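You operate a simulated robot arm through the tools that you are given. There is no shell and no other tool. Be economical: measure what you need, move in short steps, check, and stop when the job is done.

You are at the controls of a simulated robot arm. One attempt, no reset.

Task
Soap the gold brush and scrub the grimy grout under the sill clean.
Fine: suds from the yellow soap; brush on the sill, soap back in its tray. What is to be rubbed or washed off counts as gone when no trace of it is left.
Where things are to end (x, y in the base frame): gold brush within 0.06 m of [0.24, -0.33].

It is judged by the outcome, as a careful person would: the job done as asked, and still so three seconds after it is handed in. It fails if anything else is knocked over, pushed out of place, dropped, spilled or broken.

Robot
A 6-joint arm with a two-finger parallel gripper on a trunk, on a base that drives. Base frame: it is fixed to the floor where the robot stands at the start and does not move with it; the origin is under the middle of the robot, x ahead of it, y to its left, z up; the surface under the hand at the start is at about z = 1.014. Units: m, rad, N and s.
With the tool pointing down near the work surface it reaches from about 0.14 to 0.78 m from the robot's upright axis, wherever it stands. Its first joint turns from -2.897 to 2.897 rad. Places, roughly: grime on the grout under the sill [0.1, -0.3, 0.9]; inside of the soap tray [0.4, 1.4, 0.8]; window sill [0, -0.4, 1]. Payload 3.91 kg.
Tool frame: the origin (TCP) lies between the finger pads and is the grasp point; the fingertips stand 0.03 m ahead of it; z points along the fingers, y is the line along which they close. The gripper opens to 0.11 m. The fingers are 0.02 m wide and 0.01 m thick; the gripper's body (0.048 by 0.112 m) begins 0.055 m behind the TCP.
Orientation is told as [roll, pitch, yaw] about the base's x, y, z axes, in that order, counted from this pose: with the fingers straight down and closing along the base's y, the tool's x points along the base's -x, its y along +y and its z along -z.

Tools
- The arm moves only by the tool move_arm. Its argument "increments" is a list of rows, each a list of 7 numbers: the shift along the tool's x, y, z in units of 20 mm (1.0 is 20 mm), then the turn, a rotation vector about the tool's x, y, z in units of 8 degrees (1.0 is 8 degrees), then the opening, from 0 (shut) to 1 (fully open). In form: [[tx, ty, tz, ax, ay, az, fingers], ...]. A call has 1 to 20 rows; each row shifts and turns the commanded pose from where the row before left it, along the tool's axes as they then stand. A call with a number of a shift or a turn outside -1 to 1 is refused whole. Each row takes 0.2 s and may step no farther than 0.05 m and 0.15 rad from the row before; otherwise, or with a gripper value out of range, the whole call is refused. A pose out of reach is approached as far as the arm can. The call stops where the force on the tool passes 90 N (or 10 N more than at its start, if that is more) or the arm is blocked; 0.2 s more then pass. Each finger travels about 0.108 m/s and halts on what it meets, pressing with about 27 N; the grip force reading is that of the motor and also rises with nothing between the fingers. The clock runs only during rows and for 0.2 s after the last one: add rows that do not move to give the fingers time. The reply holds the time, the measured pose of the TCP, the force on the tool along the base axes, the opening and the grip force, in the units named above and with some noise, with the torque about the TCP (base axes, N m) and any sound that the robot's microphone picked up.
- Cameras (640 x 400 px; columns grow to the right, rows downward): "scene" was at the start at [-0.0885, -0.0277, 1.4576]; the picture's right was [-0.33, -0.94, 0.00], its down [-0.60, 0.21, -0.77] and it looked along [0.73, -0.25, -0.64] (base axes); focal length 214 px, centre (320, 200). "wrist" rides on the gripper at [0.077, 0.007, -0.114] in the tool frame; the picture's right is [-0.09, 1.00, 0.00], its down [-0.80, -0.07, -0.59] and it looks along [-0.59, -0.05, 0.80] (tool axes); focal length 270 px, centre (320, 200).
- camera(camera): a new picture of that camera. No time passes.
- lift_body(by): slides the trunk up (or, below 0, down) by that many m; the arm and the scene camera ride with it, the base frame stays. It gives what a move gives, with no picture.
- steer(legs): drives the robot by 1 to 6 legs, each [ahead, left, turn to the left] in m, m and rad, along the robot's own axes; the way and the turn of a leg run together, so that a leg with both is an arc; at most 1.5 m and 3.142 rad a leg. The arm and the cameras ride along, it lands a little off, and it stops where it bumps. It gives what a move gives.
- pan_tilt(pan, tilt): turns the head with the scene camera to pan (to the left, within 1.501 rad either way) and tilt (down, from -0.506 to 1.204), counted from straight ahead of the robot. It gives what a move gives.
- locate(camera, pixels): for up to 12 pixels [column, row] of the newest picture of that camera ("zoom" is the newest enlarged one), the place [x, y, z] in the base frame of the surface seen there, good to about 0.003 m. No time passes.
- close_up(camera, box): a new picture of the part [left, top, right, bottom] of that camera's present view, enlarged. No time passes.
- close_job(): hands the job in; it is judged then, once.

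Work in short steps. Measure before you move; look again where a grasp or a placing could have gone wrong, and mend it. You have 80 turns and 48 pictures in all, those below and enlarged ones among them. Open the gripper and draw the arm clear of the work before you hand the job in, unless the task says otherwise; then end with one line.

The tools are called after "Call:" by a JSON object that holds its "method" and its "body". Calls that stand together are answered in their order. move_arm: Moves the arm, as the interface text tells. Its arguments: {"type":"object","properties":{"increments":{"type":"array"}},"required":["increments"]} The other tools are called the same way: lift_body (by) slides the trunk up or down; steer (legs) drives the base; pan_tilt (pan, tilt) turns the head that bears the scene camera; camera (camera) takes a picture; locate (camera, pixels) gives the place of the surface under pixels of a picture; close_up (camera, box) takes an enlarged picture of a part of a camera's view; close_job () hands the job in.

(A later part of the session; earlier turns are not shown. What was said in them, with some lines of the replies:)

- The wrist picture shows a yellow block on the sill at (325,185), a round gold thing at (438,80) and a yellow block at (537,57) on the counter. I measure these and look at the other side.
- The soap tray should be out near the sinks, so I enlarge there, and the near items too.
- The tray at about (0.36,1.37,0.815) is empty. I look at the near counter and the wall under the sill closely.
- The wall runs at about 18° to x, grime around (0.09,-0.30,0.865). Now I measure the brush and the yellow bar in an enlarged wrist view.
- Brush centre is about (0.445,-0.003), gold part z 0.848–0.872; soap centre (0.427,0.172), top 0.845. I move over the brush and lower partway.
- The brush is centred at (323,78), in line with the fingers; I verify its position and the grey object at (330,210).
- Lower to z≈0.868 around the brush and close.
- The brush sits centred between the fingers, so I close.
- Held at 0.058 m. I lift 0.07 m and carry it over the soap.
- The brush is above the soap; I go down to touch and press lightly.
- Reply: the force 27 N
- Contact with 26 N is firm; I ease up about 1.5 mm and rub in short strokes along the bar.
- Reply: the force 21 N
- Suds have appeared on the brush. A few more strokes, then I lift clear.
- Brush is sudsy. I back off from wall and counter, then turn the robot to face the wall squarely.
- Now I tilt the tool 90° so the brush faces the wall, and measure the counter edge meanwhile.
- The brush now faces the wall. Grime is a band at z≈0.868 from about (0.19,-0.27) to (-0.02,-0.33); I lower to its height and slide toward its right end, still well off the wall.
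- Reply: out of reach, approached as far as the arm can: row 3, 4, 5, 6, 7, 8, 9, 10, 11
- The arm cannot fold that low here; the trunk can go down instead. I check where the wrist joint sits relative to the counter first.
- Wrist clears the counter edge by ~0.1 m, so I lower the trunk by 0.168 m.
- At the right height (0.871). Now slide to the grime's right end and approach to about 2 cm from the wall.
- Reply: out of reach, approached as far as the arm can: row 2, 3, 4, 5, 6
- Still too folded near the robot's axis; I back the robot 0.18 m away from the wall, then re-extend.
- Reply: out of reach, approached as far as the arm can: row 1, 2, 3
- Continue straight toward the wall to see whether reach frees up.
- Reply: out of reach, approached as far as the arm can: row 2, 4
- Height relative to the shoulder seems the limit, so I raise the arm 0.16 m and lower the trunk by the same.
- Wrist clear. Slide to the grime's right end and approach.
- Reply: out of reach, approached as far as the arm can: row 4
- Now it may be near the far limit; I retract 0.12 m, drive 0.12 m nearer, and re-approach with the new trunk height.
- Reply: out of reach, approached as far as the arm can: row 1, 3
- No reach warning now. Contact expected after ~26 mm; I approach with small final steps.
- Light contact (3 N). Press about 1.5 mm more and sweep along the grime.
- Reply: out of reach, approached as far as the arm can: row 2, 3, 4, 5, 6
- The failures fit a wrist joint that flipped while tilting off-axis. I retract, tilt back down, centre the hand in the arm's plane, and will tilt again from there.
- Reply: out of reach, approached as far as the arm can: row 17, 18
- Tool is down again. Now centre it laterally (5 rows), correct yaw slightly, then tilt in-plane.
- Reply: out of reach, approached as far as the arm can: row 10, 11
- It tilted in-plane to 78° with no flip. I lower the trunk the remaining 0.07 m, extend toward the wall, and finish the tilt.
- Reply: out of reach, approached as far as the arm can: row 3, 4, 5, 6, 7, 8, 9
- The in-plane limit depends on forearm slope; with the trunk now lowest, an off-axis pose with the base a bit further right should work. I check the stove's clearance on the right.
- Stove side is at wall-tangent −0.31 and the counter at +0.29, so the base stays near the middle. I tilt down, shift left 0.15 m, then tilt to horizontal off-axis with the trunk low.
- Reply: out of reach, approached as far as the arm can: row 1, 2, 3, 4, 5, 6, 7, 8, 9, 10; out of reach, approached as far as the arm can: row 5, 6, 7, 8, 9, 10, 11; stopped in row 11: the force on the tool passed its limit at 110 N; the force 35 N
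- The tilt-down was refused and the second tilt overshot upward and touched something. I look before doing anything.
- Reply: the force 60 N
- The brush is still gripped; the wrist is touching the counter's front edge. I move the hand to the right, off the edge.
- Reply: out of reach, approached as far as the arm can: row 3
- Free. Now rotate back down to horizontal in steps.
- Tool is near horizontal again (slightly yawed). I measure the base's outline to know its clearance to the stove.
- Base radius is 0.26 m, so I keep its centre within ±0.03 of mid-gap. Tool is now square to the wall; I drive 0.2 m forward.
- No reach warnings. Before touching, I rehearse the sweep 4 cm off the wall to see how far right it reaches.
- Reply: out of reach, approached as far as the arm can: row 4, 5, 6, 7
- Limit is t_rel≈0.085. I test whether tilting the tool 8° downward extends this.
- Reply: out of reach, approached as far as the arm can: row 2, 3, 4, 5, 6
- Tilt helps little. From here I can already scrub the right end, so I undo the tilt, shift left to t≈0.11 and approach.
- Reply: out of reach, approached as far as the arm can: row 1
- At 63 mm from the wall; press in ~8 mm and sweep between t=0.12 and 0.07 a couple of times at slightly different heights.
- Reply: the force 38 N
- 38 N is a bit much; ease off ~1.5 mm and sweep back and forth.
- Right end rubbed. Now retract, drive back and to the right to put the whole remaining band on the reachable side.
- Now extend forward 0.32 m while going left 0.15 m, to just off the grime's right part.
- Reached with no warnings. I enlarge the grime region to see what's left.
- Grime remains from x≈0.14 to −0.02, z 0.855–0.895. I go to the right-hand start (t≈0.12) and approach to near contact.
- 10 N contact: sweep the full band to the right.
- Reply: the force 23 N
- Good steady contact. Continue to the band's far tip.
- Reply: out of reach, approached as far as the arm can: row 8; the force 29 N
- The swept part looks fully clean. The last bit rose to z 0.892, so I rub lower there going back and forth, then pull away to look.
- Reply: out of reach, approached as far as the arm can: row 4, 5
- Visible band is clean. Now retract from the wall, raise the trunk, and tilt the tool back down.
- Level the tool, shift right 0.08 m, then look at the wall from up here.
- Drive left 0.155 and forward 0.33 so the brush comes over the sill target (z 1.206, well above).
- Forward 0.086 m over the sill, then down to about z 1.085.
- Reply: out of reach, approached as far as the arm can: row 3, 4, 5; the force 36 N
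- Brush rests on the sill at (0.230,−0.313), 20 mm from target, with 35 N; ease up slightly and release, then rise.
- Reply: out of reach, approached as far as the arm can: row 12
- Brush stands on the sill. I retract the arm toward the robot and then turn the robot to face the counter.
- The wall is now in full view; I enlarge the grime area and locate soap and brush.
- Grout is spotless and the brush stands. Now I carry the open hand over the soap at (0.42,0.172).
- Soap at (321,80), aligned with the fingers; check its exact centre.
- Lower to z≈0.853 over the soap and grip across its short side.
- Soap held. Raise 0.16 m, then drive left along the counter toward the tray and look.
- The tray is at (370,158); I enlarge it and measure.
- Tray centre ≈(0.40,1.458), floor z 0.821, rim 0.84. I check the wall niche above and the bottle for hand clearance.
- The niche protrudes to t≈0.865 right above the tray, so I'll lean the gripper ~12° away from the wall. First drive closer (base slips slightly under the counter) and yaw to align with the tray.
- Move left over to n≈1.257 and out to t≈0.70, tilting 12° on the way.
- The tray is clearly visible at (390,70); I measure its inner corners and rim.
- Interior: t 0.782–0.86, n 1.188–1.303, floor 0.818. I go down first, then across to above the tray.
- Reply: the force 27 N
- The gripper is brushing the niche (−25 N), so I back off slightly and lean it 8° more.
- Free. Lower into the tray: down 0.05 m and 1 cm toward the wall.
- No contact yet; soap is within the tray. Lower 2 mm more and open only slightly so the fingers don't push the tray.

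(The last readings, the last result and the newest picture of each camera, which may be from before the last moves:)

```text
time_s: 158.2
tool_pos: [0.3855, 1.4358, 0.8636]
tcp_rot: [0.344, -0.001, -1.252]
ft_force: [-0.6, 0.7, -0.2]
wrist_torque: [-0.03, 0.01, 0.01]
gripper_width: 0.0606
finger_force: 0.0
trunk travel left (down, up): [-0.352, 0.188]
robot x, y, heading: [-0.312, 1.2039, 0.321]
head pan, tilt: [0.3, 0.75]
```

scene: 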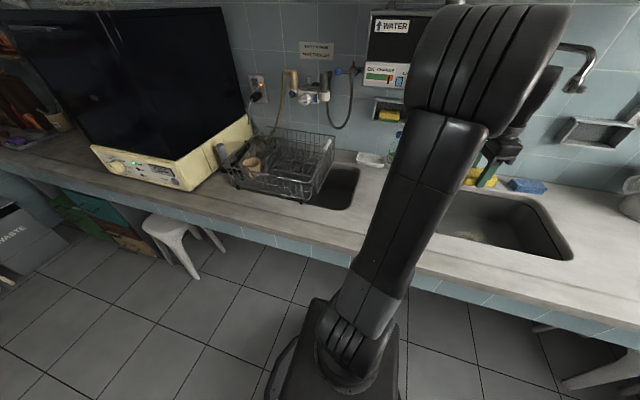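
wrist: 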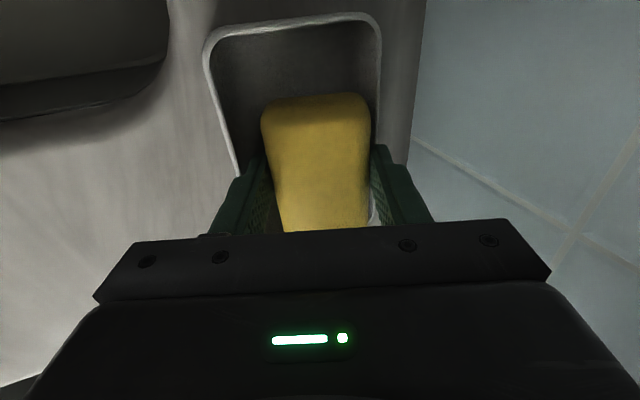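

Released with no force. Lift vertically 3 cm, then withdraw along the tool axis away from the wall.

Call:
{"method": "move_arm", "body": {"increments": [[0, 0.17, -0.47, 0, 0, 0, 0.55], [0, 0.17, -0.47, 0, 0, 0, 0.55], [0, 0.17, -0.47, 0, 0, 0, 0.55], [0, 0.17, -0.47, 0, 0, 0, 0.6], [0, 0, -0.8, 0, 0, 0, 0.8], [0, 0, -1, 0, 0, 0, 0.9], [0, -0.5, -1, 0, 0, 0, 0.9], [0, -0.5, -1, 0, 0, 0, 0.9], [0, -0.5, -1, 0, 0, 0, 0.9], [0, -0.5, -1, 0, 0, 0, 0.9], [0, -0.8, -0.5, 0, 0, 0, 0.9], [0, -0.8, -0.5, 0, 0, 0, 0.9], [0, 0, 0, 0, 0, 0, 0.9]]}}

Call:
{"method": "camera", "body": {"camera": "wrist"}}

```text
time_s: 161.0
tool_pos: [0.2784, 1.4004, 1.0072]
tcp_rot: [0.343, 0.0, -1.254]
ft_force: [-0.8, 0.4, -0.2]
wrist_torque: [0.02, 0.0, 0.01]
gripper_width: 0.0993
finger_force: 0.1
trunk travel left (down, up): [-0.352, 0.188]
robot x, y, heading: [-0.3069, 1.2075, 0.324]
head pan, tilt: [0.3, 0.75]
```

```text
2 pictures are left
```

wrist: 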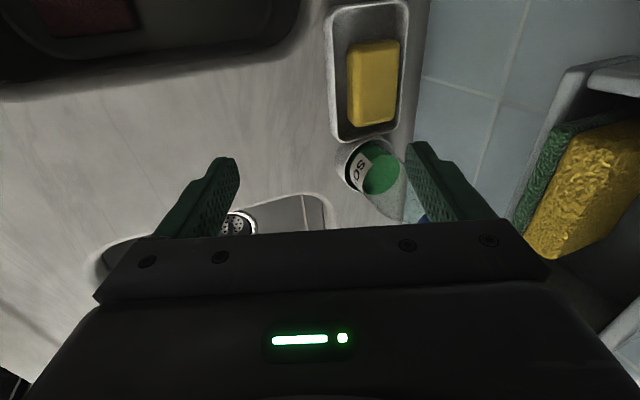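

The soap lies in the tray and the bottle stands; I check the soap lies flat.

Call:
{"method": "locate", "body": {"camera": "wrist", "pixels": [[352, 60], [395, 55], [358, 118], [388, 112], [372, 85], [335, 80]]}}

Call:
{"method": "move_arm", "body": {"increments": [[0, -0.9, -0.3, 0, 0, 0, 0.9], [0, -0.9, -0.3, 0, 0, 0, 0.9], [0, -0.9, -0.3, 0, 0, 0, 0.9], [0, -0.9, -0.3, 0, 0, 0, 0.9]]}}

```text
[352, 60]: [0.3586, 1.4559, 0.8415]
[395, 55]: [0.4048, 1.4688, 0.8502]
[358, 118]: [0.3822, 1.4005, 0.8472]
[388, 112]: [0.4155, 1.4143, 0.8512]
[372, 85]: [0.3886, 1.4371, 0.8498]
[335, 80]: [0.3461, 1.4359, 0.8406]
```

```text
time_s: 162.0
tool_pos: [0.2044, 1.3785, 1.0043]
tcp_rot: [0.343, -0.001, -1.253]
ft_force: [0.3, 0.1, 0.8]
wrist_torque: [0.01, 0.04, 0.03]
gripper_width: 0.099
finger_force: 0.0
trunk travel left (down, up): [-0.352, 0.188]
robot x, y, heading: [-0.3138, 1.2064, 0.327]
head pan, tilt: [0.3, 0.75]
```

Soap lies flat in the tray (top z ≈0.85), the tray is unmoved, the brush is on the sill, and the hand is open and clear. I hand the job in.

Call:
{"method": "close_job", "body": {}}

```text
The job is handed in.
```

The gold brush was soaped on the yellow soap and the grout under the sill is scrubbed clean. The brush stands on the sill about 0.02 m from its target, and the soap lies flat in its tray. While scrubbing I bumped the counter's front edge once (about 110 N) and the wall niche once (about 25 N). Nothing looked moved in the later pictures.
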